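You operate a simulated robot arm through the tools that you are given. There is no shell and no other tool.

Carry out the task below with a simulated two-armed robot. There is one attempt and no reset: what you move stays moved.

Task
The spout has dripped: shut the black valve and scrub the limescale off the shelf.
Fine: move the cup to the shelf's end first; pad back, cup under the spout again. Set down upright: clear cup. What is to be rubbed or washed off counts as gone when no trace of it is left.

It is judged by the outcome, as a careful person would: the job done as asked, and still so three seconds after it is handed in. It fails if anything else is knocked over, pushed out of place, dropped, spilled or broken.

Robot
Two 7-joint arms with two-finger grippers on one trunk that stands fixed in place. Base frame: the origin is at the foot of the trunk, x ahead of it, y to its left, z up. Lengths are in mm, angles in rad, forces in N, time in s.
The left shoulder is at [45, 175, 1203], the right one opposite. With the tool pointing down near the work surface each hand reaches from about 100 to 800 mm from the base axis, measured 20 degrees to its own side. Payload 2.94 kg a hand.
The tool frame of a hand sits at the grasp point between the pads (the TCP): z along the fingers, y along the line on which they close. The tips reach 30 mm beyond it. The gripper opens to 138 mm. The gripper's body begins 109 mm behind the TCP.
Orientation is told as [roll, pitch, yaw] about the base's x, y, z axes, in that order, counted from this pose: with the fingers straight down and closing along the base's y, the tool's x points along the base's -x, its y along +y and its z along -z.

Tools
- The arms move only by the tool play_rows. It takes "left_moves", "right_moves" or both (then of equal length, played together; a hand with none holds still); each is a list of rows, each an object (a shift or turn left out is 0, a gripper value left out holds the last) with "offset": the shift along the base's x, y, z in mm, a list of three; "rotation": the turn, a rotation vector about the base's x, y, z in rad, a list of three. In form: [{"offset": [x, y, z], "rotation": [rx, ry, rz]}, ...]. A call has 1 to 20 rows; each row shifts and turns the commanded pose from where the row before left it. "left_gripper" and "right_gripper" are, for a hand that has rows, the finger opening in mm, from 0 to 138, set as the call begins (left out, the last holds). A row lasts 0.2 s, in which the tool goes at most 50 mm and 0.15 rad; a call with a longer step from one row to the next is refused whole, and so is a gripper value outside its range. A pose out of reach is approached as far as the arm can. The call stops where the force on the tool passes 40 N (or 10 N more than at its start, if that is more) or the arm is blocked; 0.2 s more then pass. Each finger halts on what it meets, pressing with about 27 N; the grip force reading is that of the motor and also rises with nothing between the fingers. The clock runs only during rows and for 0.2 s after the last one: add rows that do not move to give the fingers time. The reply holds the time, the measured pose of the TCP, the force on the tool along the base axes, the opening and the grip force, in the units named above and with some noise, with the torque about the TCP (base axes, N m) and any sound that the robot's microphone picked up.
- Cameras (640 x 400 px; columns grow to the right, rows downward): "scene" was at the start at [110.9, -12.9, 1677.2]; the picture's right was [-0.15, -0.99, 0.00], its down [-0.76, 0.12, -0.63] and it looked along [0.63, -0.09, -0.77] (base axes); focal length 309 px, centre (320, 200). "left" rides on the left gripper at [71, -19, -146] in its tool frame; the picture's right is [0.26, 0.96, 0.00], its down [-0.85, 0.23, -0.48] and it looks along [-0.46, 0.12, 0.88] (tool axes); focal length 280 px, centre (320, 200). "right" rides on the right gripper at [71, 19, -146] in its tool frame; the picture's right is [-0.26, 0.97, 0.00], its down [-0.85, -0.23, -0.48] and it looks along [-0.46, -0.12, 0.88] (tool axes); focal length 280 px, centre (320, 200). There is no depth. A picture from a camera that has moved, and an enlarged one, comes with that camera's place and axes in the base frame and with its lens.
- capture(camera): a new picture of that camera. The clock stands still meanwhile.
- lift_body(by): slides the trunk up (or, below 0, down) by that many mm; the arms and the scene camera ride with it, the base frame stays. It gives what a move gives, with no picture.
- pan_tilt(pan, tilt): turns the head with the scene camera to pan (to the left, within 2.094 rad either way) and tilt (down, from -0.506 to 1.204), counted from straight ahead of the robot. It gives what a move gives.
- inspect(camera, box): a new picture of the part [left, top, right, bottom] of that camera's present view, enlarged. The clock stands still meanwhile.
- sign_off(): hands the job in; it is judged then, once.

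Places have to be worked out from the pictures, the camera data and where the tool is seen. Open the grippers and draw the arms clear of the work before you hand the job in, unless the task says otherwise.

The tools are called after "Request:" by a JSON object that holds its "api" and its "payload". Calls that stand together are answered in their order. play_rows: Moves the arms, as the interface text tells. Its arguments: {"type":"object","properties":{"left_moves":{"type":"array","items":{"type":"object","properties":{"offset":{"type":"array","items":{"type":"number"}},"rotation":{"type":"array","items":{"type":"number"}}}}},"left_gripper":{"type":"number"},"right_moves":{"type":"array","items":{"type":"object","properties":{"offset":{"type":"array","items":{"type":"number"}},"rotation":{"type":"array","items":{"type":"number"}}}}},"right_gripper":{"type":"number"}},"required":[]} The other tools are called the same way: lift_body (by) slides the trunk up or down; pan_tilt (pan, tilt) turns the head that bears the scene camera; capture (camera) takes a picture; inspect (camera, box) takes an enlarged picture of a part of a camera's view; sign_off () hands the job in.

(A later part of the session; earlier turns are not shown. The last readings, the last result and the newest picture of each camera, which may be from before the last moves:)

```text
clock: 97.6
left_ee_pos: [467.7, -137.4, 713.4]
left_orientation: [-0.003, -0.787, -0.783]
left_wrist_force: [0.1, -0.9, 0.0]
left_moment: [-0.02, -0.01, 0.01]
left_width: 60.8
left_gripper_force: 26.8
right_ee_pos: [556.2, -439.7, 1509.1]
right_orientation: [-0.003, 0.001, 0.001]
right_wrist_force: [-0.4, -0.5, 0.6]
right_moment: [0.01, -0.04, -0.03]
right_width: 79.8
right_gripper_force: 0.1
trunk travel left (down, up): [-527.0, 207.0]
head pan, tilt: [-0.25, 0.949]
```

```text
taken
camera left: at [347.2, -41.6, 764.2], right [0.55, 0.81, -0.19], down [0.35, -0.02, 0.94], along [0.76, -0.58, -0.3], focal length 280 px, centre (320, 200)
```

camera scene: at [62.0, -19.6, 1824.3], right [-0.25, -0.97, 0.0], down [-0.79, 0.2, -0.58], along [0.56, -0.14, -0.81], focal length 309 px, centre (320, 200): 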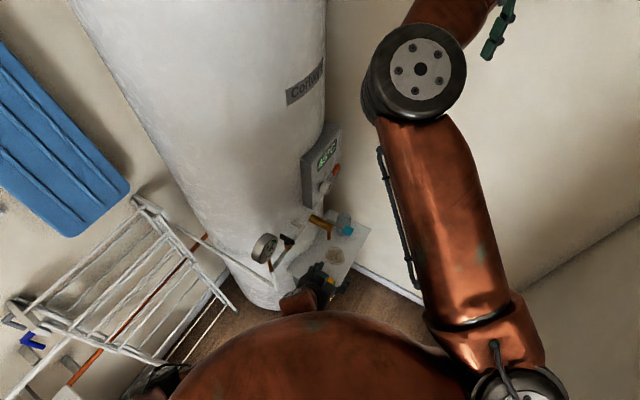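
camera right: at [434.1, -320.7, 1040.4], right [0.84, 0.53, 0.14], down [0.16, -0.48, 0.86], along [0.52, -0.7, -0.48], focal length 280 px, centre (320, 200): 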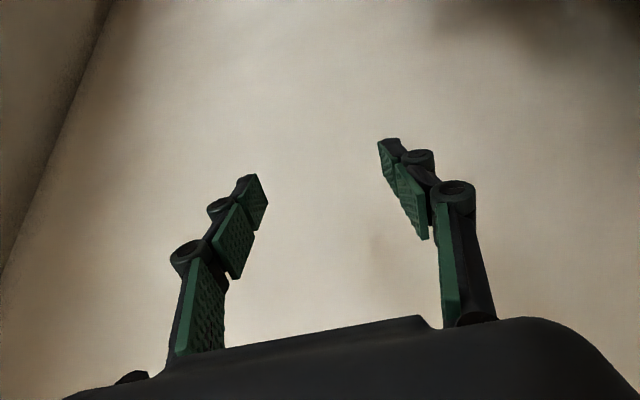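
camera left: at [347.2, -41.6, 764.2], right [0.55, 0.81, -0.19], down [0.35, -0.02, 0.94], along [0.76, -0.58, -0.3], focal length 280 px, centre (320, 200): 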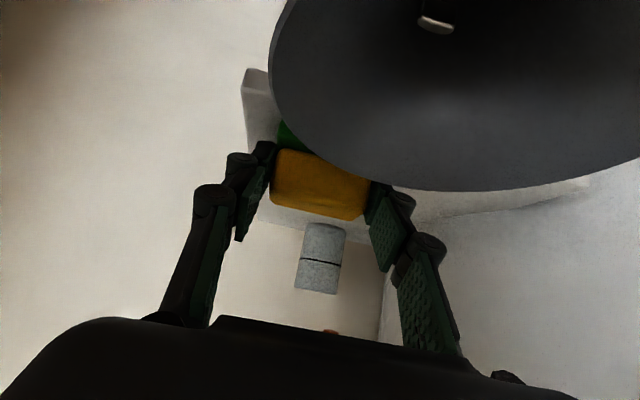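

The pad is held at 61 mm; its home pose is (467.6,-137,712.5) at yaw −45°, tilt 45°. I'll lift it a little to check the hold.

Request:
{"api": "play_rows", "payload": {"left_moves": [{"offset": [0, 0, 8]}, {"offset": [0, 0, 12]}, {"offset": [0, 0, 20]}, {"offset": [0, 0, 20]}, {"offset": [0, 0, 20]}, {"offset": [0, 0, 0]}]}}

Request:
{"api": "capture", "payload": {"camera": "left"}}

Request:
{"api": "inspect", "payload": {"camera": "scene", "box": [240, 200, 400, 320]}}

```text
clock: 99.0
left_ee_pos: [469.4, -136.7, 794.5]
left_orientation: [-0.002, -0.785, -0.783]
left_wrist_force: [-1.4, -0.3, -0.2]
left_moment: [-0.01, 0.01, 0.0]
left_width: 40.3
left_gripper_force: 0.0
right_ee_pos: [555.7, -440.9, 1511.0]
right_orientation: [-0.001, -0.001, 0.001]
right_wrist_force: [0.5, -0.4, 0.1]
right_moment: [-0.02, 0.01, 0.02]
right_width: 79.8
right_gripper_force: 0.0
trunk travel left (down, up): [-527.0, 207.0]
head pan, tilt: [-0.25, 0.949]
```

```text
taken
camera left: at [348.1, -41.2, 846.0], right [0.55, 0.81, -0.19], down [0.35, -0.02, 0.94], along [0.76, -0.58, -0.3], focal length 280 px, centre (320, 200)
```

left: 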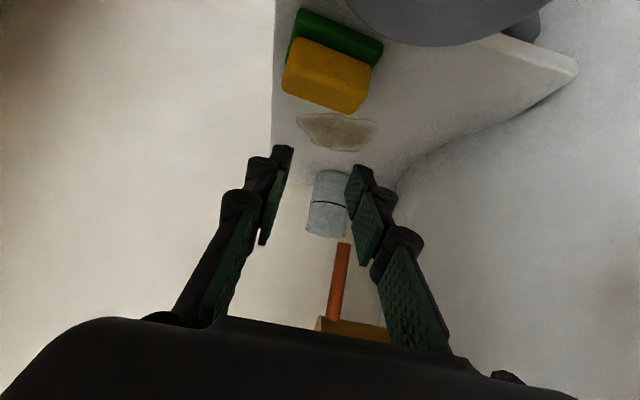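

```text
3.33 times, centred on (320, 260) of scene
camera zoom: at [61.5, -19.6, 1824.2], right [-0.25, -0.97, 0.0], down [-0.79, 0.2, -0.58], along [0.56, -0.14, -0.81], focal length 1029 px, centre (320, 0)
```

zoom: 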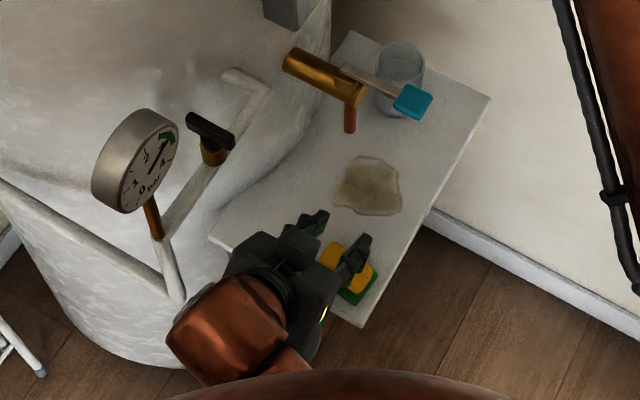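

The pad slipped out on lifting: the fingertips only caught the thin green base. I'll check where the pad lies now, then regrip higher on the yellow sponge.

Request:
{"api": "inspect", "payload": {"camera": "left", "box": [260, 0, 420, 130]}}

Request:
{"api": "play_rows", "payload": {"left_moves": [{"offset": [0, 0, 0]}, {"offset": [0, 0, 0]}, {"offset": [0, 0, 0]}], "left_gripper": 84}}

Request:
{"api": "inspect", "payload": {"camera": "left", "box": [220, 0, 440, 200]}}

```text
3.08 times, centred on (340, 65) of left
camera zoom: at [348.1, -41.2, 846.0], right [0.55, 0.81, -0.19], down [0.35, -0.02, 0.94], along [0.76, -0.58, -0.3], focal length 863 px, centre (258, 615)
```

zoom: 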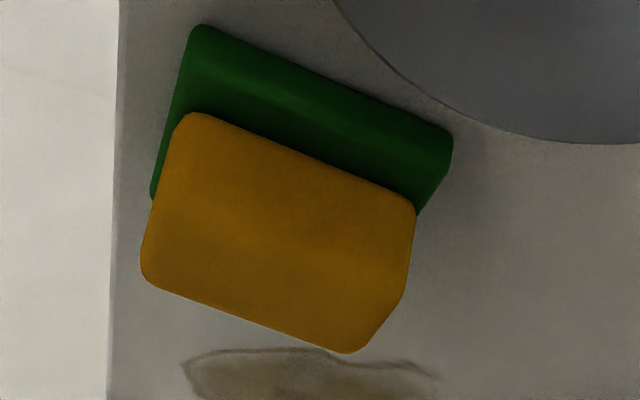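

```text
clock: 99.8
left_ee_pos: [469.0, -136.9, 794.0]
left_orientation: [0.0, -0.786, -0.784]
left_wrist_force: [-0.3, 1.0, 0.1]
left_moment: [-0.01, -0.04, 0.02]
left_width: 84.2
left_gripper_force: 0.1
right_ee_pos: [555.6, -440.1, 1510.3]
right_orientation: [-0.002, 0.001, 0.0]
right_wrist_force: [0.4, -0.2, -0.5]
right_moment: [0.01, 0.01, 0.0]
right_width: 80.2
right_gripper_force: 0.1
trunk travel left (down, up): [-527.0, 207.0]
head pan, tilt: [-0.25, 0.949]
```

```text
2.00 times, centred on (330, 100) of left
camera zoom: at [348.2, -41.3, 845.9], right [0.55, 0.81, -0.19], down [0.35, -0.02, 0.94], along [0.76, -0.58, -0.3], focal length 561 px, centre (300, 400)
```

zoom: 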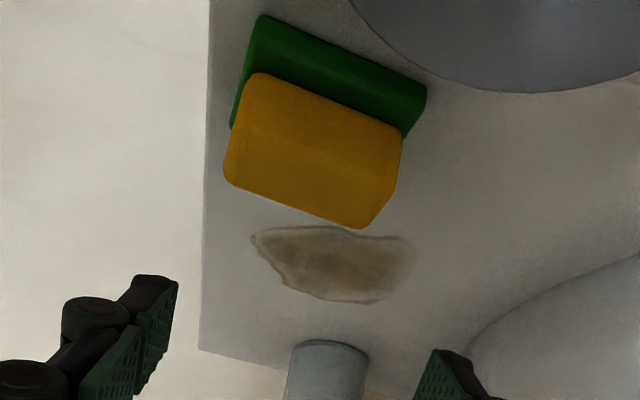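

The pad has turned about 6° and shifted some 5 mm toward the front. I'll regrip with the fingertips above the green base, on the yellow sponge, at z≈725.

Request:
{"api": "play_rows", "payload": {"left_moves": [{"offset": [-3, -1.5, -20]}, {"offset": [-3, -1.2, -20]}, {"offset": [-1, 0, -18]}, {"offset": [0, 0, -11]}, {"offset": [0, 0, 0]}]}}

Request:
{"api": "play_rows", "payload": {"left_moves": [{"offset": [0, 0, 0]}, {"offset": [0, 0, 0]}, {"offset": [0, 0, 0]}, {"offset": [0, 0, 0]}], "left_gripper": 35}}

Request:
{"api": "capture", "payload": {"camera": "left"}}

Request:
{"api": "inspect", "payload": {"camera": "scene", "box": [280, 230, 380, 300]}}

```text
clock: 101.0
left_ee_pos: [459.6, -139.9, 723.6]
left_orientation: [-0.002, -0.788, -0.783]
left_wrist_force: [0.1, 0.6, 0.1]
left_moment: [0.02, 0.02, -0.01]
left_width: 83.9
left_gripper_force: 0.0
right_ee_pos: [555.5, -439.7, 1510.5]
right_orientation: [-0.001, -0.001, 0.0]
right_wrist_force: [-0.2, 0.0, 0.9]
right_moment: [0.01, 0.03, 0.0]
right_width: 80.0
right_gripper_force: 0.0
trunk travel left (down, up): [-527.0, 207.0]
head pan, tilt: [-0.25, 0.949]
```

```text
clock: 102.0
left_ee_pos: [460.2, -138.9, 723.2]
left_orientation: [-0.003, -0.786, -0.784]
left_wrist_force: [0.6, -0.7, 1.0]
left_moment: [0.0, -0.02, -0.04]
left_width: 56.8
left_gripper_force: 27.1
right_ee_pos: [554.4, -440.4, 1510.3]
right_orientation: [-0.003, -0.001, 0.0]
right_wrist_force: [0.5, -0.6, 1.0]
right_moment: [0.0, 0.01, -0.05]
right_width: 80.2
right_gripper_force: 0.0
trunk travel left (down, up): [-527.0, 207.0]
head pan, tilt: [-0.25, 0.949]
```

```text
taken
camera left: at [338.5, -44.5, 775.4], right [0.55, 0.81, -0.19], down [0.35, -0.02, 0.94], along [0.76, -0.58, -0.3], focal length 280 px, centre (320, 200)
```

left: 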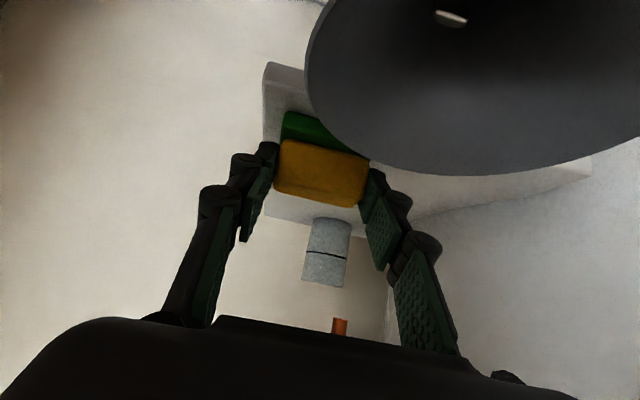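

```text
5.71 times, centred on (330, 265) of scene
camera zoom: at [61.4, -19.6, 1824.3], right [-0.25, -0.97, 0.0], down [-0.79, 0.2, -0.58], along [0.56, -0.14, -0.81], focal length 1764 px, centre (263, -171)
```

zoom: 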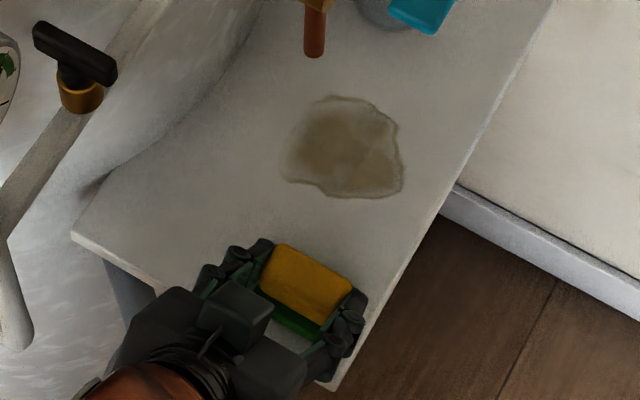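

Now gripping the sponge at 57 mm. I'll lift a few millimetres and confirm it holds.

Request:
{"api": "play_rows", "payload": {"left_moves": [{"offset": [0, 0, 5]}, {"offset": [0, 0, 8]}, {"offset": [0, 0, 8]}, {"offset": [0, 0, 0]}]}}

Request:
{"api": "capture", "payload": {"camera": "left"}}

Request:
{"api": "inspect", "payload": {"camera": "scene", "box": [280, 230, 380, 300]}}

```text
clock: 103.0
left_ee_pos: [459.0, -139.1, 743.8]
left_orientation: [-0.001, -0.784, -0.784]
left_wrist_force: [0.0, -0.2, -0.1]
left_moment: [0.0, 0.02, -0.03]
left_width: 56.5
left_gripper_force: 26.7
right_ee_pos: [554.4, -439.0, 1511.3]
right_orientation: [-0.001, 0.0, 0.001]
right_wrist_force: [-1.1, 0.2, -0.8]
right_moment: [-0.02, 0.01, 0.01]
right_width: 79.8
right_gripper_force: 0.1
trunk travel left (down, up): [-527.0, 207.0]
head pan, tilt: [-0.25, 0.949]
```

```text
taken
camera left: at [337.2, -43.5, 795.8], right [0.55, 0.81, -0.19], down [0.35, -0.02, 0.94], along [0.76, -0.58, -0.3], focal length 280 px, centre (320, 200)
```

left: 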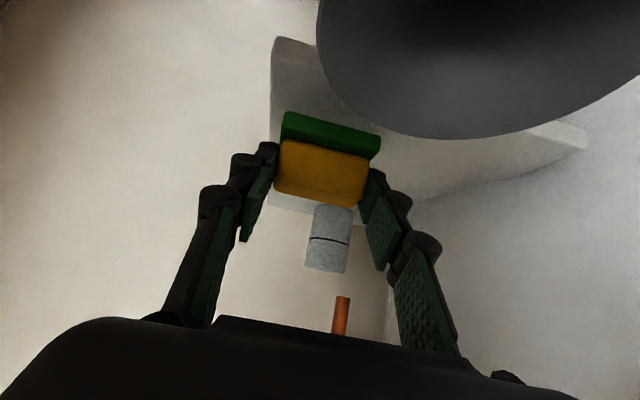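

```text
5.71 times, centred on (330, 265) of scene
camera zoom: at [61.6, -19.6, 1824.2], right [-0.25, -0.97, 0.0], down [-0.79, 0.2, -0.58], along [0.56, -0.14, -0.81], focal length 1764 px, centre (263, -171)
```

zoom: 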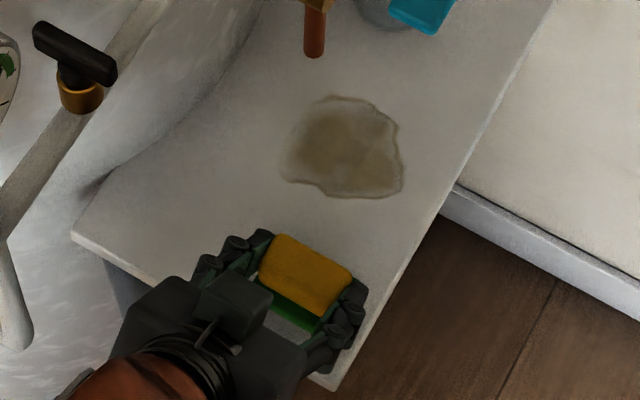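

The pad hangs firmly in the grip with its green side down. I'll raise it and turn the hand to point straight ahead while moving to the front of the patch.

Request:
{"api": "play_rows", "payload": {"left_moves": [{"offset": [6, -16, 10], "rotation": [0, 0, 0.131]}, {"offset": [6, -16, 10], "rotation": [0, 0, 0.131]}, {"offset": [6, -16, 10], "rotation": [0, 0, 0.131]}, {"offset": [6, -16, 10], "rotation": [0, 0, 0.131]}, {"offset": [6, -16, 8], "rotation": [0, 0, 0.131]}, {"offset": [6, -16, 8], "rotation": [0, 0, 0.131]}, {"offset": [0, 0, 0]}]}}

Request:
{"api": "capture", "payload": {"camera": "left"}}

Request:
{"api": "capture", "payload": {"camera": "scene"}}

```text
clock: 103.6
left_ee_pos: [492.7, -68.9, 723.5]
left_orientation: [0.221, -0.739, -0.678]
left_wrist_force: [-4.5, 2.0, 15.7]
left_moment: [-0.22, 0.43, -0.17]
left_width: 58.7
left_gripper_force: 27.2
right_ee_pos: [555.0, -438.5, 1510.5]
right_orientation: [-0.004, -0.001, 0.0]
right_wrist_force: [0.6, 0.3, -0.7]
right_moment: [-0.04, 0.02, -0.02]
right_width: 80.2
right_gripper_force: 0.2
trunk travel left (down, up): [-527.0, 207.0]
head pan, tilt: [-0.25, 0.949]
stopped in row 3 (left hand): the force on the tool passed its limit at 57 N (the readings are from after the stop); the commanded pose is now the measured one
```

```text
taken
camera left: at [348.2, -16.2, 776.2], right [0.33, 0.94, -0.02], down [0.29, -0.08, 0.95], along [0.9, -0.32, -0.3], focal length 280 px, centre (320, 200)
```

left: 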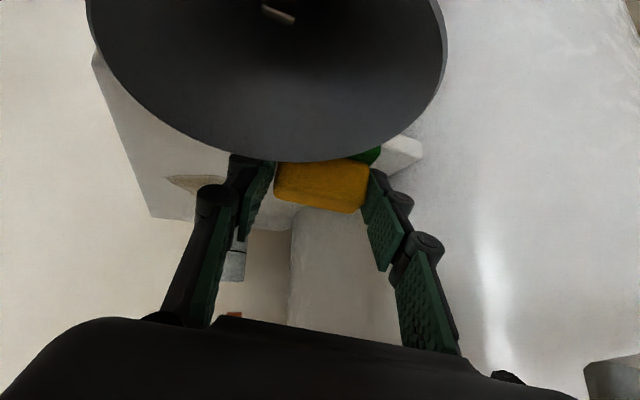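

```text
taken
camera scene: at [60.1, -17.3, 1824.4], right [-0.25, -0.97, 0.0], down [-0.79, 0.2, -0.58], along [0.56, -0.14, -0.81], focal length 309 px, centre (320, 200)
```

scene: 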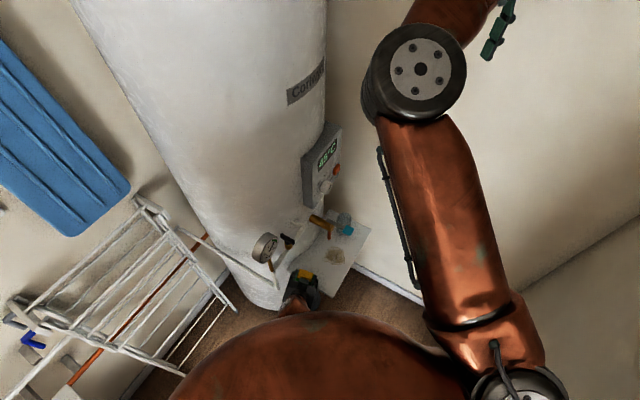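

The motion went wrong: the hand swung left instead and was stopped by a 57 N contact. I'll look closely before moving anything.

Request:
{"api": "inspect", "payload": {"camera": "scene", "box": [230, 200, 390, 330]}}

Request:
{"api": "inspect", "payload": {"camera": "left", "box": [80, 80, 460, 310]}}

```text
3.08 times, centred on (310, 265) of scene
camera zoom: at [60.1, -17.3, 1824.4], right [-0.25, -0.97, 0.0], down [-0.79, 0.2, -0.58], along [0.56, -0.14, -0.81], focal length 950 px, centre (351, 0)
```

zoom: 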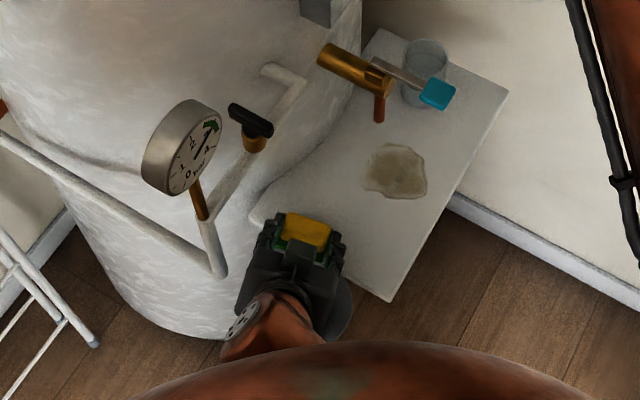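

```text
1.68 times, centred on (270, 195) of left
camera zoom: at [348.2, -16.2, 776.2], right [0.33, 0.94, -0.02], down [0.29, -0.08, 0.95], along [0.9, -0.32, -0.3], focal length 472 px, centre (404, 208)
```

zoom: 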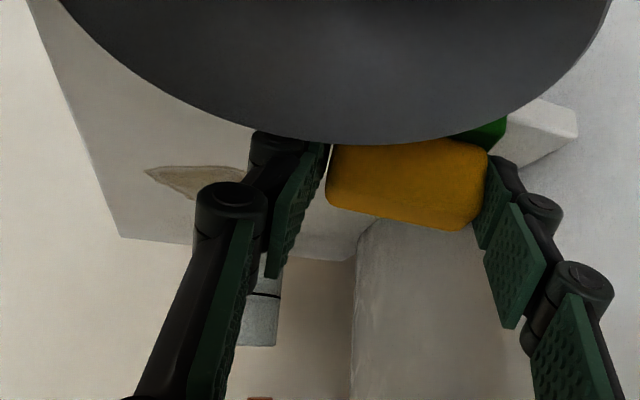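

Nothing seems displaced: the pad is still gripped at the shelf's left corner and the valve is still shut. I'll raise the hand gently in tiny steps to relieve the contact and see how the arm responds.

Request:
{"api": "play_rows", "payload": {"left_moves": [{"offset": [0, 0, 4]}, {"offset": [0, 0, 4]}, {"offset": [0, 0, 0]}]}}

Request:
{"api": "capture", "payload": {"camera": "left"}}

```text
clock: 104.4
left_ee_pos: [496.8, -62.3, 726.3]
left_orientation: [0.238, -0.733, -0.69]
left_wrist_force: [0.4, -0.2, -0.4]
left_moment: [-0.01, -0.01, 0.0]
left_width: 58.6
left_gripper_force: 27.0
right_ee_pos: [554.5, -440.4, 1510.4]
right_orientation: [-0.003, 0.001, -0.001]
right_wrist_force: [0.9, -0.3, 0.4]
right_moment: [-0.02, 0.01, -0.02]
right_width: 80.1
right_gripper_force: 0.0
trunk travel left (down, up): [-527.0, 207.0]
head pan, tilt: [-0.25, 0.949]
```

```text
taken
camera left: at [351.1, -10.6, 780.6], right [0.33, 0.94, -0.01], down [0.29, -0.1, 0.95], along [0.9, -0.31, -0.31], focal length 280 px, centre (320, 200)
```

left: 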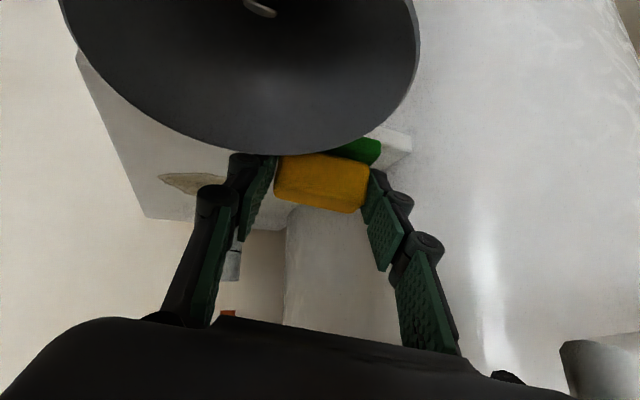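

The contact is released, but the hand drifted sideways again, so part of the left arm may be touching something out of view. I'll turn the head to see the left arm.

Request:
{"api": "pan_tilt", "payload": {"pan": 0.45, "tilt": 1.2}}

Request:
{"api": "capture", "payload": {"camera": "scene"}}

```text
clock: 105.5
left_ee_pos: [493.6, -61.1, 725.8]
left_orientation: [0.233, -0.732, -0.688]
left_wrist_force: [0.0, -0.1, -0.2]
left_moment: [-0.01, 0.02, 0.01]
left_width: 58.5
left_gripper_force: 26.9
right_ee_pos: [555.2, -440.9, 1509.9]
right_orientation: [-0.001, 0.001, 0.0]
right_wrist_force: [0.0, 0.7, 0.8]
right_moment: [0.02, -0.03, 0.0]
right_width: 80.1
right_gripper_force: 0.1
trunk travel left (down, up): [-527.0, 207.0]
head pan, tilt: [0.45, 1.201]
```

```text
taken
camera scene: at [41.4, 22.7, 1808.1], right [0.43, -0.9, 0.0], down [-0.84, -0.41, -0.36], along [0.33, 0.16, -0.93], focal length 309 px, centre (320, 200)
```

scene: 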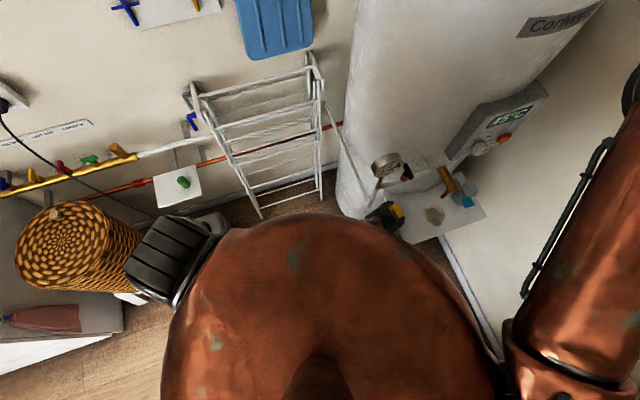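

The torso dome and the left forearm are close together; turning the yaw toward zero had pressed the forearm against the torso. I'll undo the twist, go back to yaw −45° and move toward the shelf's middle, away from the torso.

Request:
{"api": "play_rows", "payload": {"left_moves": [{"offset": [2, -12, 10], "rotation": [-0.0537, 0.025, -0.086]}, {"offset": [2, -25, 8], "rotation": [-0.0537, 0.025, -0.086]}, {"offset": [2, -25, 4], "rotation": [-0.0537, 0.025, -0.086]}, {"offset": [0, -25, 0]}, {"offset": [0, 0, 0]}]}}

Request:
{"api": "capture", "payload": {"camera": "left"}}

Request:
{"api": "capture", "payload": {"camera": "scene"}}

```text
clock: 106.7
left_ee_pos: [499.0, -158.4, 753.4]
left_orientation: [-0.019, -0.787, -0.77]
left_wrist_force: [0.4, 0.4, -0.4]
left_moment: [0.0, 0.0, -0.01]
left_width: 56.7
left_gripper_force: 26.8
right_ee_pos: [555.0, -440.3, 1509.9]
right_orientation: [-0.004, 0.0, 0.001]
right_wrist_force: [0.6, 0.2, 0.7]
right_moment: [-0.03, 0.02, -0.01]
right_width: 80.1
right_gripper_force: 0.0
trunk travel left (down, up): [-527.0, 207.0]
head pan, tilt: [0.45, 1.201]
```

```text
taken
camera left: at [378.1, -61.8, 804.7], right [0.55, 0.81, -0.2], down [0.36, -0.01, 0.93], along [0.76, -0.58, -0.3], focal length 280 px, centre (320, 200)
```

left: 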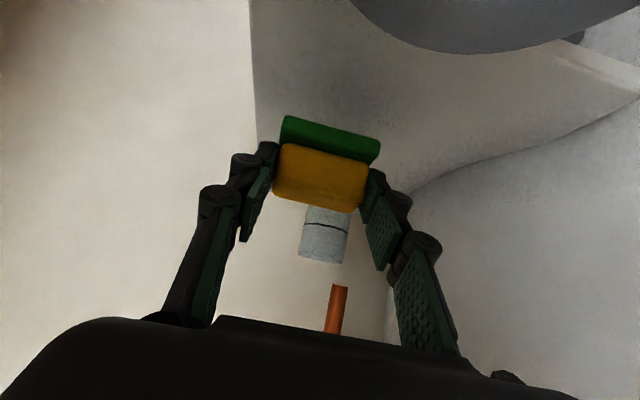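

```text
taken
camera scene: at [41.6, 23.7, 1808.0], right [0.44, -0.9, 0.0], down [-0.84, -0.41, -0.36], along [0.33, 0.16, -0.93], focal length 309 px, centre (320, 200)
```

scene: 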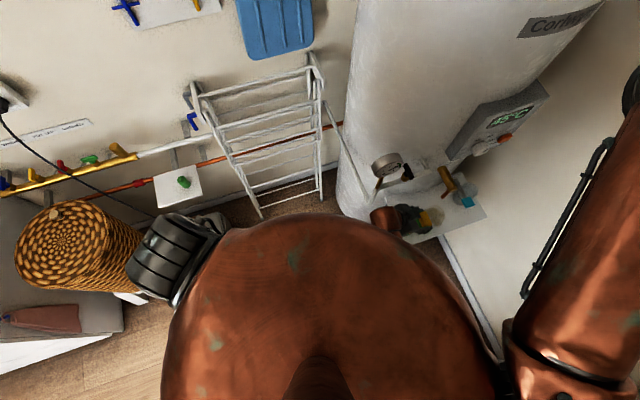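

Recovered: the pad is still in the grip at (499,-158,753) and level. I'll carry it over the patch with a slightly smaller yaw, keeping clear of both the torso and the gauge pipe.

Request:
{"api": "pan_tilt", "payload": {"pan": -0.25, "tilt": 0.95}}

Request:
{"api": "play_rows", "payload": {"left_moves": [{"offset": [10, -6, 0], "rotation": [0, 0, 0.025]}, {"offset": [12, -8, 0], "rotation": [0, 0, 0.025]}, {"offset": [12, -8, 0], "rotation": [0, 0, 0.025]}, {"offset": [12, -8, 0], "rotation": [0, 0, 0.025]}, {"offset": [0, 0, 0]}]}}

Request:
{"api": "capture", "payload": {"camera": "left"}}

Request:
{"api": "inspect", "payload": {"camera": "scene", "box": [230, 200, 390, 330]}}

```text
clock: 107.8
left_ee_pos: [498.2, -157.5, 753.6]
left_orientation: [-0.02, -0.788, -0.772]
left_wrist_force: [-0.5, 0.6, 0.2]
left_moment: [0.0, 0.0, 0.01]
left_width: 56.8
left_gripper_force: 26.9
right_ee_pos: [555.9, -440.3, 1510.5]
right_orientation: [-0.002, -0.001, 0.0]
right_wrist_force: [0.1, -0.4, 0.0]
right_moment: [0.03, -0.03, 0.01]
right_width: 80.2
right_gripper_force: 0.1
trunk travel left (down, up): [-527.0, 207.0]
head pan, tilt: [-0.25, 0.949]
```

```text
clock: 109.2
left_ee_pos: [559.5, -115.2, 721.9]
left_orientation: [0.095, -0.74, -0.732]
left_wrist_force: [-5.1, 0.1, 15.3]
left_moment: [-0.55, 0.19, -0.16]
left_width: 56.7
left_gripper_force: 27.0
right_ee_pos: [555.6, -440.3, 1509.8]
right_orientation: [-0.002, 0.0, -0.001]
right_wrist_force: [0.8, 0.7, -0.2]
right_moment: [-0.02, 0.0, -0.02]
right_width: 80.0
right_gripper_force: 0.1
trunk travel left (down, up): [-527.0, 207.0]
head pan, tilt: [-0.25, 0.949]
stopped in row 5 (left hand): the arm was blocked; the commanded pose is now the measured one
```

```text
taken
camera left: at [427.5, -39.7, 779.3], right [0.45, 0.89, -0.11], down [0.34, -0.06, 0.94], along [0.82, -0.46, -0.33], focal length 280 px, centre (320, 200)
```

left: 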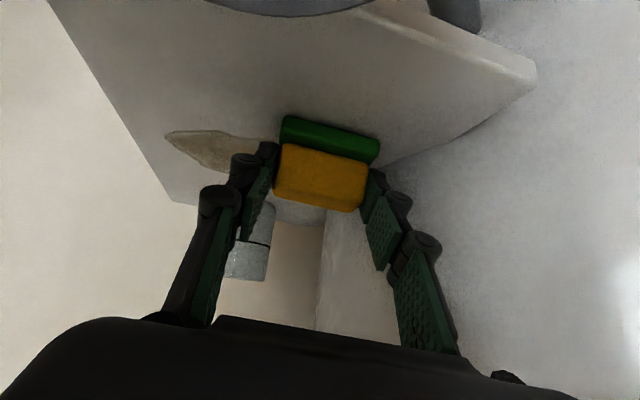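

```text
3.08 times, centred on (310, 265) of scene
camera zoom: at [61.3, -19.3, 1824.2], right [-0.25, -0.97, 0.0], down [-0.79, 0.2, -0.58], along [0.56, -0.14, -0.81], focal length 950 px, centre (351, 0)
```

zoom: 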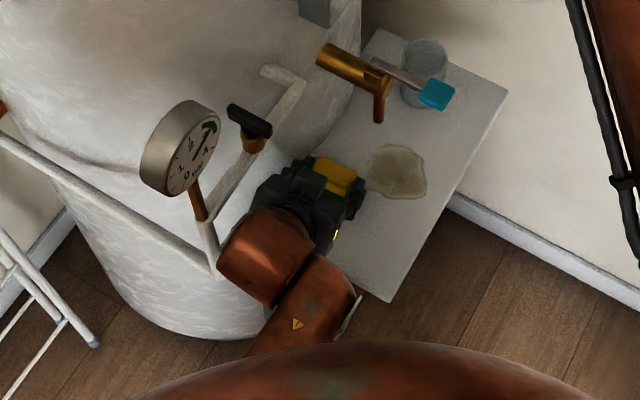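

The left wrist came up against the vertical pipe under the gauge this time, so the left arm cannot carry the pad all the way to the patch. I'll back straight off toward the front, away from the pipe.

Request:
{"api": "play_rows", "payload": {"left_moves": [{"offset": [-8, -8, 6]}, {"offset": [-10, -10, 6], "rotation": [-0.02, 0.0, -0.02]}, {"offset": [-10, -10, 6], "rotation": [-0.03, 0.0, -0.03]}, {"offset": [-10, -10, 4], "rotation": [-0.03, 0.0, -0.03]}, {"offset": [0, 0, 0]}]}}

Request:
{"api": "capture", "payload": {"camera": "left"}}

Request:
{"api": "inspect", "payload": {"camera": "scene", "box": [230, 200, 390, 330]}}

```text
clock: 110.4
left_ee_pos: [526.7, -143.6, 741.7]
left_orientation: [0.035, -0.788, -0.769]
left_wrist_force: [0.7, -0.4, -0.5]
left_moment: [-0.01, 0.0, -0.03]
left_width: 56.7
left_gripper_force: 26.4
right_ee_pos: [555.6, -441.1, 1510.0]
right_orientation: [-0.002, -0.001, 0.0]
right_wrist_force: [0.2, -1.1, 0.5]
right_moment: [0.02, 0.0, 0.0]
right_width: 79.9
right_gripper_force: 0.0
trunk travel left (down, up): [-527.0, 207.0]
head pan, tilt: [-0.25, 0.949]
```

```text
taken
camera left: at [400.2, -54.6, 792.9], right [0.52, 0.84, -0.16], down [0.33, -0.02, 0.94], along [0.79, -0.54, -0.29], focal length 280 px, centre (320, 200)
```

left: 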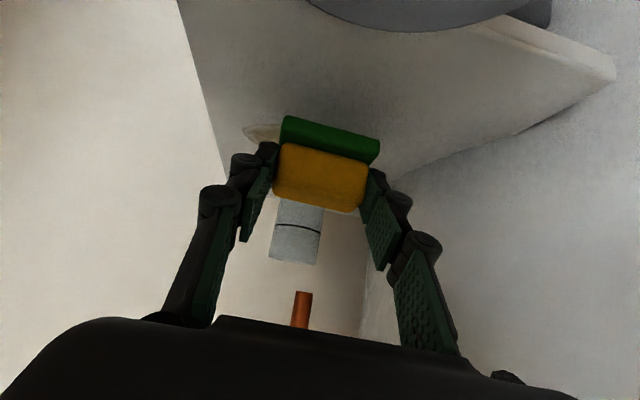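

```text
3.08 times, centred on (310, 265) of scene
camera zoom: at [61.7, -19.7, 1824.2], right [-0.25, -0.97, 0.0], down [-0.79, 0.2, -0.58], along [0.56, -0.14, -0.81], focal length 950 px, centre (351, 0)
```

zoom: 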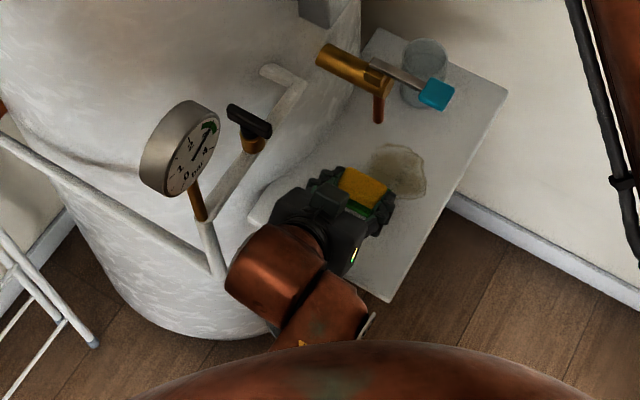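

The arm is free again and the gauge and pipe look untouched. I'll set the pad down right here beside the patch, where the right arm should be able to pick it up.

Request:
{"api": "play_rows", "payload": {"left_moves": [{"offset": [0, 0, -8], "rotation": [-0.019, 0.017, -0.024]}, {"offset": [0, 0, -6]}, {"offset": [0, 0, -3]}, {"offset": [0, 0, 0]}]}}

```text
clock: 111.4
left_ee_pos: [518.6, -151.0, 724.5]
left_orientation: [-0.027, -0.788, -0.751]
left_wrist_force: [0.0, 0.4, -0.6]
left_moment: [0.0, 0.01, -0.04]
left_width: 56.6
left_gripper_force: 26.7
right_ee_pos: [554.6, -441.0, 1510.0]
right_orientation: [-0.002, 0.0, 0.001]
right_wrist_force: [0.7, -1.1, 0.5]
right_moment: [-0.01, 0.01, -0.02]
right_width: 79.8
right_gripper_force: 0.1
trunk travel left (down, up): [-527.0, 207.0]
head pan, tilt: [-0.25, 0.949]
```

Almost down. Another 2 mm, then I release the pad and back off.

Request:
{"api": "play_rows", "payload": {"left_moves": [{"offset": [0, 0, -1.5]}, {"offset": [0, 0, -1]}, {"offset": [0, 0, 0]}]}}

Request:
{"api": "play_rows", "payload": {"left_moves": [{"offset": [0, 0, 0]}, {"offset": [0, 0, 0]}, {"offset": [0, 0, 0]}], "left_gripper": 85}}

Request:
{"api": "capture", "payload": {"camera": "left"}}

```text
clock: 112.2
left_ee_pos: [520.4, -149.3, 722.2]
left_orientation: [-0.019, -0.788, -0.752]
left_wrist_force: [-0.2, -0.5, 1.0]
left_moment: [0.03, 0.01, -0.03]
left_width: 56.7
left_gripper_force: 26.6
right_ee_pos: [555.4, -439.4, 1509.3]
right_orientation: [-0.002, 0.0, -0.001]
right_wrist_force: [-0.1, -0.1, 0.3]
right_moment: [-0.02, 0.0, 0.0]
right_width: 79.9
right_gripper_force: 0.0
trunk travel left (down, up): [-527.0, 207.0]
head pan, tilt: [-0.25, 0.949]
```

```text
clock: 113.0
left_ee_pos: [520.9, -149.9, 722.7]
left_orientation: [-0.021, -0.788, -0.752]
left_wrist_force: [0.8, -0.9, -0.2]
left_moment: [-0.02, 0.01, 0.01]
left_width: 85.2
left_gripper_force: 0.1
right_ee_pos: [554.9, -439.4, 1510.0]
right_orientation: [-0.001, 0.0, 0.0]
right_wrist_force: [0.0, -0.3, 0.1]
right_moment: [0.01, 0.01, -0.02]
right_width: 80.0
right_gripper_force: 0.1
trunk travel left (down, up): [-527.0, 207.0]
head pan, tilt: [-0.25, 0.949]
```

```text
taken
camera left: at [398.4, -56.8, 773.9], right [0.54, 0.82, -0.2], down [0.36, -0.01, 0.93], along [0.77, -0.57, -0.3], focal length 280 px, centre (320, 200)
```

left: 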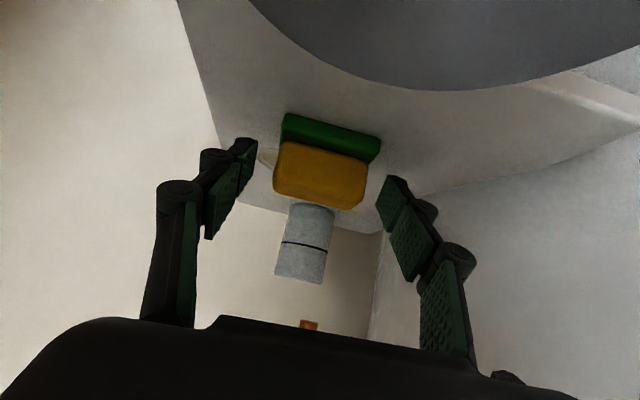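

The pad stands flat beside the patch. I'll withdraw the left hand: up just enough to clear the pad, back toward the front, then up.

Request:
{"api": "play_rows", "payload": {"left_moves": [{"offset": [0, 0, 18]}, {"offset": [0, 0, 18]}, {"offset": [0, 0, 18]}, {"offset": [-14, -4, 2]}, {"offset": [-18, -4, 2]}, {"offset": [-18, -4, 2]}, {"offset": [-16, -4, 2]}, {"offset": [-14, -2, 2]}, {"offset": [0, 0, 0]}]}}

Request:
{"api": "inspect", "payload": {"camera": "scene", "box": [230, 200, 390, 330]}}

Request:
{"api": "capture", "payload": {"camera": "left"}}

```text
clock: 115.2
left_ee_pos: [449.3, -147.9, 776.3]
left_orientation: [0.033, -0.776, -0.792]
left_wrist_force: [0.1, 1.1, 0.4]
left_moment: [0.02, -0.01, -0.01]
left_width: 84.8
left_gripper_force: 0.1
right_ee_pos: [555.7, -439.1, 1510.8]
right_orientation: [-0.003, 0.0, -0.001]
right_wrist_force: [-0.4, -0.1, -0.4]
right_moment: [0.0, 0.03, 0.07]
right_width: 79.9
right_gripper_force: 0.1
trunk travel left (down, up): [-527.0, 207.0]
head pan, tilt: [-0.25, 0.949]
stopped in row 9 (left hand): the arm was blocked; the commanded pose is now the measured one
```

```text
3.08 times, centred on (310, 265) of scene
camera zoom: at [61.2, -19.4, 1824.3], right [-0.25, -0.97, 0.0], down [-0.79, 0.2, -0.58], along [0.56, -0.14, -0.81], focal length 950 px, centre (351, 0)
```

zoom: 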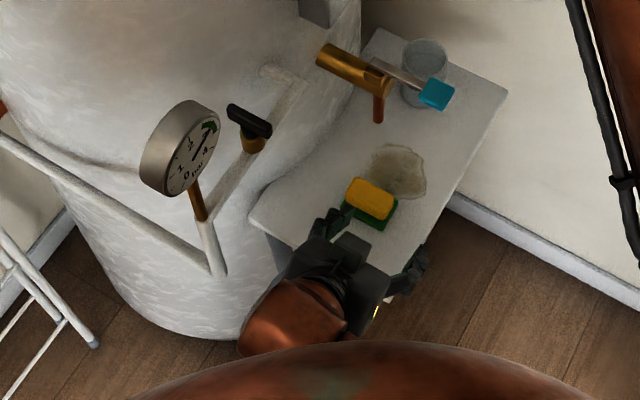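

```text
taken
camera left: at [326.5, -56.4, 830.4], right [0.54, 0.83, -0.16], down [0.34, -0.04, 0.94], along [0.77, -0.56, -0.3], focal length 280 px, centre (320, 200)
```

left: 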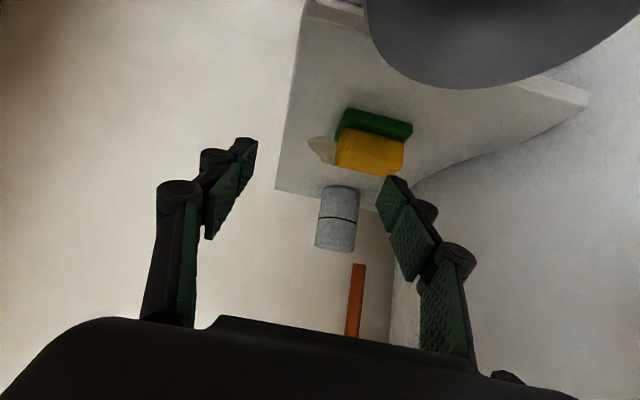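

The forearm brushed the torso again at the end of that move; the pad itself stands well. I'll go up along the proven descent path instead.

Request:
{"api": "play_rows", "payload": {"left_moves": [{"offset": [0, 6, 15]}, {"offset": [-2, 4, 30]}, {"offset": [-4, 0, 32]}, {"offset": [-5, 0, 32]}, {"offset": [-5, 0, 32]}, {"offset": [-5, 0, 32]}, {"offset": [-5, 0, 32]}, {"offset": [-5, 0, 32]}, {"offset": [0, 0, 32]}, {"offset": [0, 0, 32]}, {"offset": [0, 0, 0]}]}}

Request:
{"api": "capture", "payload": {"camera": "scene"}}

```text
clock: 117.8
left_ee_pos: [425.7, -104.4, 1042.6]
left_orientation: [0.131, -0.702, -0.839]
left_wrist_force: [-0.5, 0.6, -0.4]
left_moment: [0.0, -0.02, -0.01]
left_width: 85.1
left_gripper_force: 0.1
right_ee_pos: [554.6, -439.6, 1509.2]
right_orientation: [-0.002, 0.0, -0.001]
right_wrist_force: [-0.7, -0.7, -0.3]
right_moment: [0.02, 0.0, 0.01]
right_width: 79.8
right_gripper_force: 0.1
trunk travel left (down, up): [-527.0, 207.0]
head pan, tilt: [-0.25, 0.949]
stopped in row 11 (left hand): the arm was blocked; the commanded pose is now the measured one
```

```text
taken
camera scene: at [61.7, -19.6, 1824.2], right [-0.25, -0.97, 0.0], down [-0.79, 0.2, -0.58], along [0.56, -0.14, -0.81], focal length 309 px, centre (320, 200)
```

scene: 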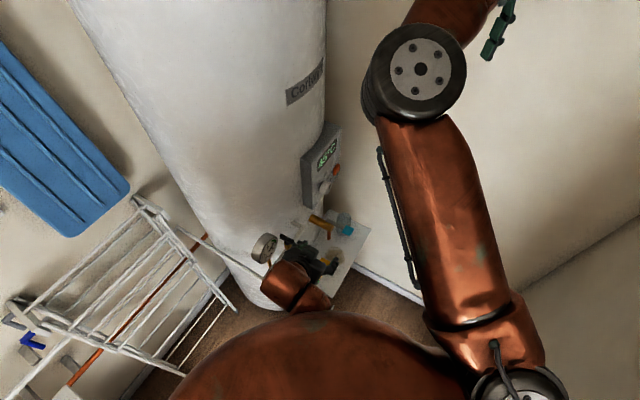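

The forearm is catching on the torso as the hand rises. I'll bring the hand upright in place while rising, which carries the wrist forward, away from the torso, and keeps clear of the gauge.

Request:
{"api": "play_rows", "payload": {"left_moves": [{"offset": [0, 2, 15], "rotation": [0.0836, 0.1156, 0.011]}, {"offset": [0, 2, 20], "rotation": [0.0836, 0.1156, 0.011]}, {"offset": [0, 2, 20], "rotation": [0.0836, 0.1156, 0.011]}, {"offset": [0, 2, 20], "rotation": [0.0836, 0.1156, 0.011]}, {"offset": [0, 2, 20], "rotation": [0.0836, 0.1156, 0.011]}, {"offset": [0, 0, 0]}]}}

Request:
{"api": "capture", "payload": {"camera": "scene"}}

Request:
{"api": "capture", "payload": {"camera": "left"}}

```text
clock: 118.3
left_ee_pos: [443.8, -45.5, 1023.2]
left_orientation: [0.236, -0.402, -0.858]
left_wrist_force: [-17.9, -15.5, -5.2]
left_moment: [0.67, -0.83, 0.52]
left_width: 69.7
left_gripper_force: 0.0
left hand out of reach, approached as far as the arm can: row 2
right_ee_pos: [552.1, -445.8, 1508.7]
right_orientation: [-0.001, 0.0, 0.0]
right_wrist_force: [0.0, 0.2, 0.4]
right_moment: [0.02, 0.01, 0.0]
right_width: 79.7
right_gripper_force: 0.0
trunk travel left (down, up): [-527.0, 207.0]
head pan, tilt: [-0.25, 0.949]
stopped in row 2 (left hand): the force on the tool passed its limit at 103 N (the readings are from after the stop); the commanded pose is now the measured one
```

```text
taken
camera scene: at [58.7, -24.6, 1824.1], right [-0.25, -0.97, 0.0], down [-0.79, 0.2, -0.58], along [0.56, -0.14, -0.81], focal length 309 px, centre (320, 200)
```

scene: 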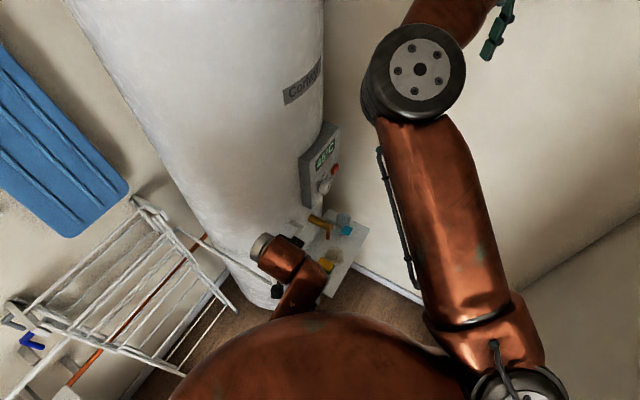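

```text
taken
camera left: at [326.6, 10.3, 1119.7], right [0.49, 0.86, 0.11], down [0.46, -0.36, 0.81], along [0.74, -0.35, -0.58], focal length 280 px, centre (320, 200)
```

left: 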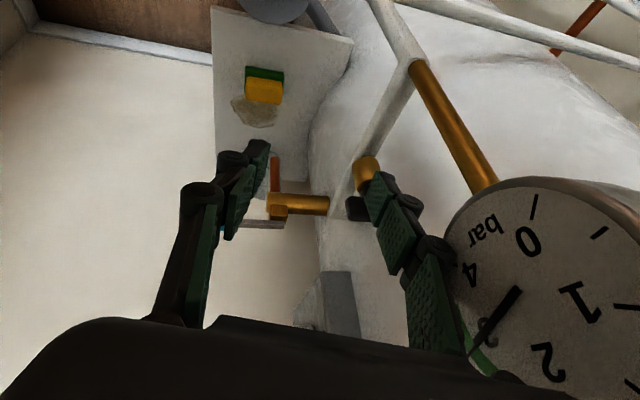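

A hard contact (103 N): the hand swung toward the gauge and valve. I'll inspect closely before any further motion.

Request:
{"api": "inspect", "payload": {"camera": "scene", "box": [240, 200, 370, 310]}}

Request:
{"api": "inspect", "payload": {"camera": "left", "box": [300, 100, 560, 320]}}

```text
3.64 times, centred on (305, 255) of scene
camera zoom: at [58.7, -24.6, 1824.1], right [-0.25, -0.97, 0.0], down [-0.79, 0.2, -0.58], along [0.56, -0.14, -0.81], focal length 1123 px, centre (374, 0)
```

zoom: 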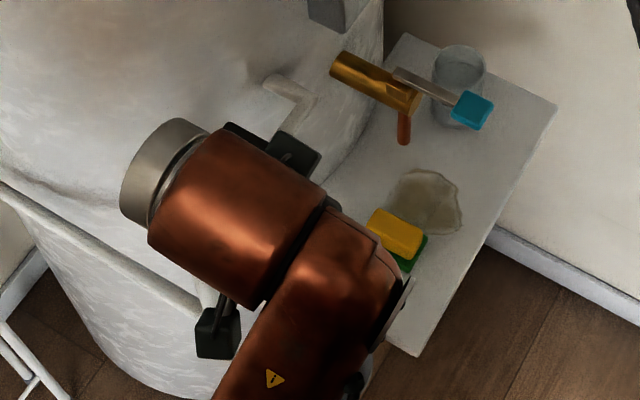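

```text
1.82 times, centred on (430, 210) of left
camera zoom: at [326.6, 10.3, 1119.7], right [0.49, 0.86, 0.11], down [0.46, -0.36, 0.81], along [0.74, -0.35, -0.58], focal length 510 px, centre (120, 182)
```

zoom: 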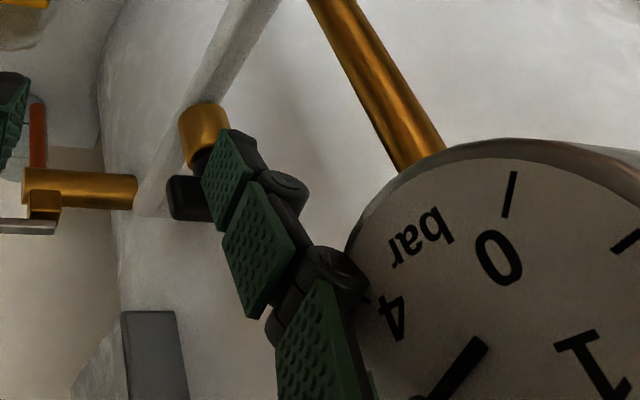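

The valve handle is still crosswise, but the hand is wedged against the gauge's near side. I'll look straight down past the torso to understand the left arm's posture before moving.

Request:
{"api": "pan_tilt", "payload": {"pan": 0.9, "tilt": 0.9}}

Request:
{"api": "capture", "payload": {"camera": "scene"}}

Request:
{"api": "pan_tilt", "payload": {"pan": 0.15, "tilt": 1.2}}

Request:
{"api": "capture", "payload": {"camera": "scene"}}

Request:
{"api": "capture", "payload": {"camera": "right"}}

```text
clock: 119.7
left_ee_pos: [444.5, -43.7, 1022.5]
left_orientation: [0.238, -0.403, -0.851]
left_wrist_force: [-15.7, -25.4, -1.8]
left_moment: [1.28, -0.78, 0.26]
left_width: 66.3
left_gripper_force: 0.1
right_ee_pos: [554.0, -443.8, 1510.3]
right_orientation: [0.002, 0.001, 0.002]
right_wrist_force: [-0.3, -0.5, -0.5]
right_moment: [0.0, 0.0, -0.07]
right_width: 79.8
right_gripper_force: 0.0
trunk travel left (down, up): [-527.0, 207.0]
head pan, tilt: [0.901, 0.901]
```

```text
taken
camera scene: at [35.4, 52.2, 1828.1], right [0.78, -0.62, 0.0], down [-0.49, -0.61, -0.62], along [0.39, 0.49, -0.78], focal length 309 px, centre (320, 200)
```

scene: 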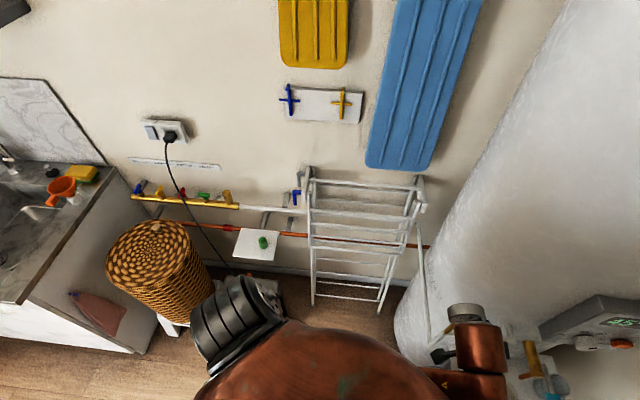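

```text
clock: 120.8
left_ee_pos: [443.7, -44.8, 1022.0]
left_orientation: [0.237, -0.403, -0.851]
left_wrist_force: [-15.8, -24.0, -2.8]
left_moment: [1.15, -0.82, 0.35]
left_width: 66.3
left_gripper_force: 0.1
right_ee_pos: [553.8, -444.2, 1509.3]
right_orientation: [0.001, -0.001, 0.0]
right_wrist_force: [0.6, 0.6, -0.2]
right_moment: [0.0, 0.04, 0.0]
right_width: 80.1
right_gripper_force: 0.0
trunk travel left (down, up): [-527.0, 207.0]
head pan, tilt: [0.15, 1.201]
```

```text
taken
camera scene: at [43.7, 1.7, 1808.2], right [0.15, -0.99, 0.0], down [-0.92, -0.14, -0.36], along [0.36, 0.06, -0.93], focal length 309 px, centre (320, 200)
```

scene: 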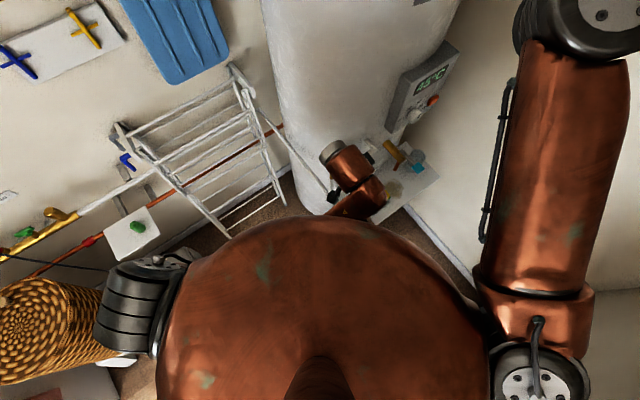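

```text
taken
camera right: at [482.1, -424.4, 1653.7], right [0.26, 0.97, 0.0], down [0.85, -0.23, 0.48], along [0.46, -0.12, -0.88], focal length 280 px, centre (320, 200)
```

right: 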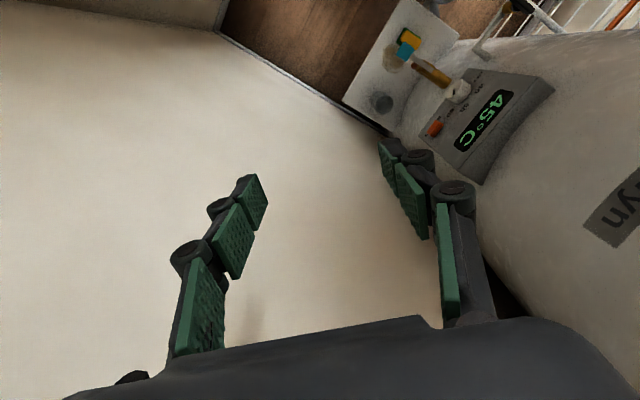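

The left upper arm hangs under the torso, which is what wedges it. I'll try one tiny step straight away from the gauge face and read the force.

Request:
{"api": "play_rows", "payload": {"left_moves": [{"offset": [-2.5, -3, 0]}, {"offset": [0, 0, 0]}]}}

```text
clock: 121.4
left_ee_pos: [443.9, -45.0, 1022.4]
left_orientation: [0.242, -0.4, -0.853]
left_wrist_force: [-12.7, -21.9, -11.4]
left_moment: [0.59, -0.49, 0.21]
left_width: 66.9
left_gripper_force: 0.0
right_ee_pos: [555.1, -444.0, 1508.8]
right_orientation: [0.0, 0.001, 0.002]
right_wrist_force: [1.1, -0.2, 0.0]
right_moment: [-0.03, -0.02, 0.0]
right_width: 80.1
right_gripper_force: 0.1
trunk travel left (down, up): [-527.0, 207.0]
head pan, tilt: [0.15, 1.201]
```

The hand is pinched with one finger against the gauge. Closing the gripper will draw that finger away from it without moving the arm.

Request:
{"api": "play_rows", "payload": {"left_moves": [{"offset": [0, 0, 0]}, {"offset": [0, 0, 0]}, {"offset": [0, 0, 0]}, {"offset": [0, 0, 0]}, {"offset": [0, 0, 0]}], "left_gripper": 10}}

Request:
{"api": "capture", "payload": {"camera": "left"}}

```text
clock: 122.6
left_ee_pos: [445.3, -41.4, 1022.3]
left_orientation: [0.238, -0.4, -0.851]
left_wrist_force: [-0.4, 0.1, -0.2]
left_moment: [0.03, 0.0, 0.0]
left_width: 10.0
left_gripper_force: 0.0
right_ee_pos: [555.9, -439.2, 1509.2]
right_orientation: [-0.002, 0.001, 0.002]
right_wrist_force: [-0.2, -0.4, 0.0]
right_moment: [0.01, 0.0, 0.01]
right_width: 80.1
right_gripper_force: 0.1
trunk travel left (down, up): [-527.0, 207.0]
head pan, tilt: [0.15, 1.201]
```

```text
taken
camera left: at [327.1, 13.5, 1119.3], right [0.49, 0.87, 0.11], down [0.47, -0.36, 0.81], along [0.74, -0.34, -0.58], focal length 280 px, centre (320, 200)
```

left: 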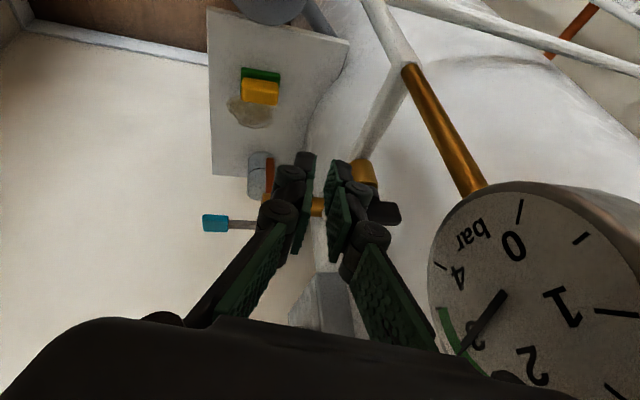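

Contact is gone, and the gauge and valve look as before. Now I'll let the trunk carry the arm straight up, above the gauge.

Request:
{"api": "lift_body", "payload": {"by": 60}}

Request:
{"api": "capture", "payload": {"camera": "left"}}

```text
clock: 123.6
left_ee_pos: [449.6, -32.1, 1080.1]
left_orientation: [0.269, -0.391, -0.857]
left_wrist_force: [-0.8, -0.7, 0.3]
left_moment: [-0.01, -0.02, -0.03]
left_width: 9.8
left_gripper_force: 0.0
right_ee_pos: [556.0, -439.9, 1568.8]
right_orientation: [-0.003, 0.002, 0.0]
right_wrist_force: [0.7, -0.3, -0.8]
right_moment: [0.03, 0.0, 0.02]
right_width: 79.8
right_gripper_force: 0.1
trunk travel left (down, up): [-587.0, 147.0]
head pan, tilt: [0.15, 1.201]
```

```text
taken
camera left: at [331.4, 19.8, 1177.2], right [0.48, 0.87, 0.14], down [0.46, -0.38, 0.8], along [0.75, -0.32, -0.58], focal length 280 px, centre (320, 200)
```

left: 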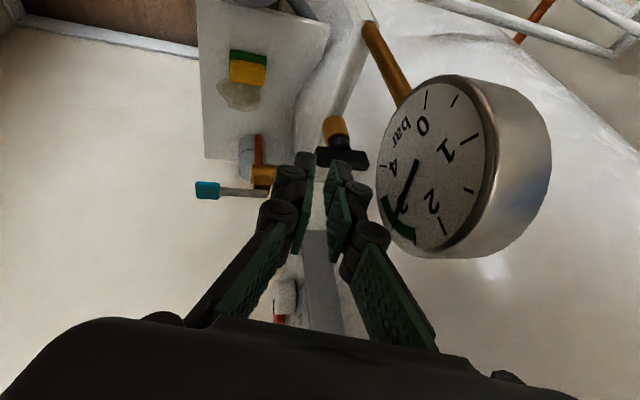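

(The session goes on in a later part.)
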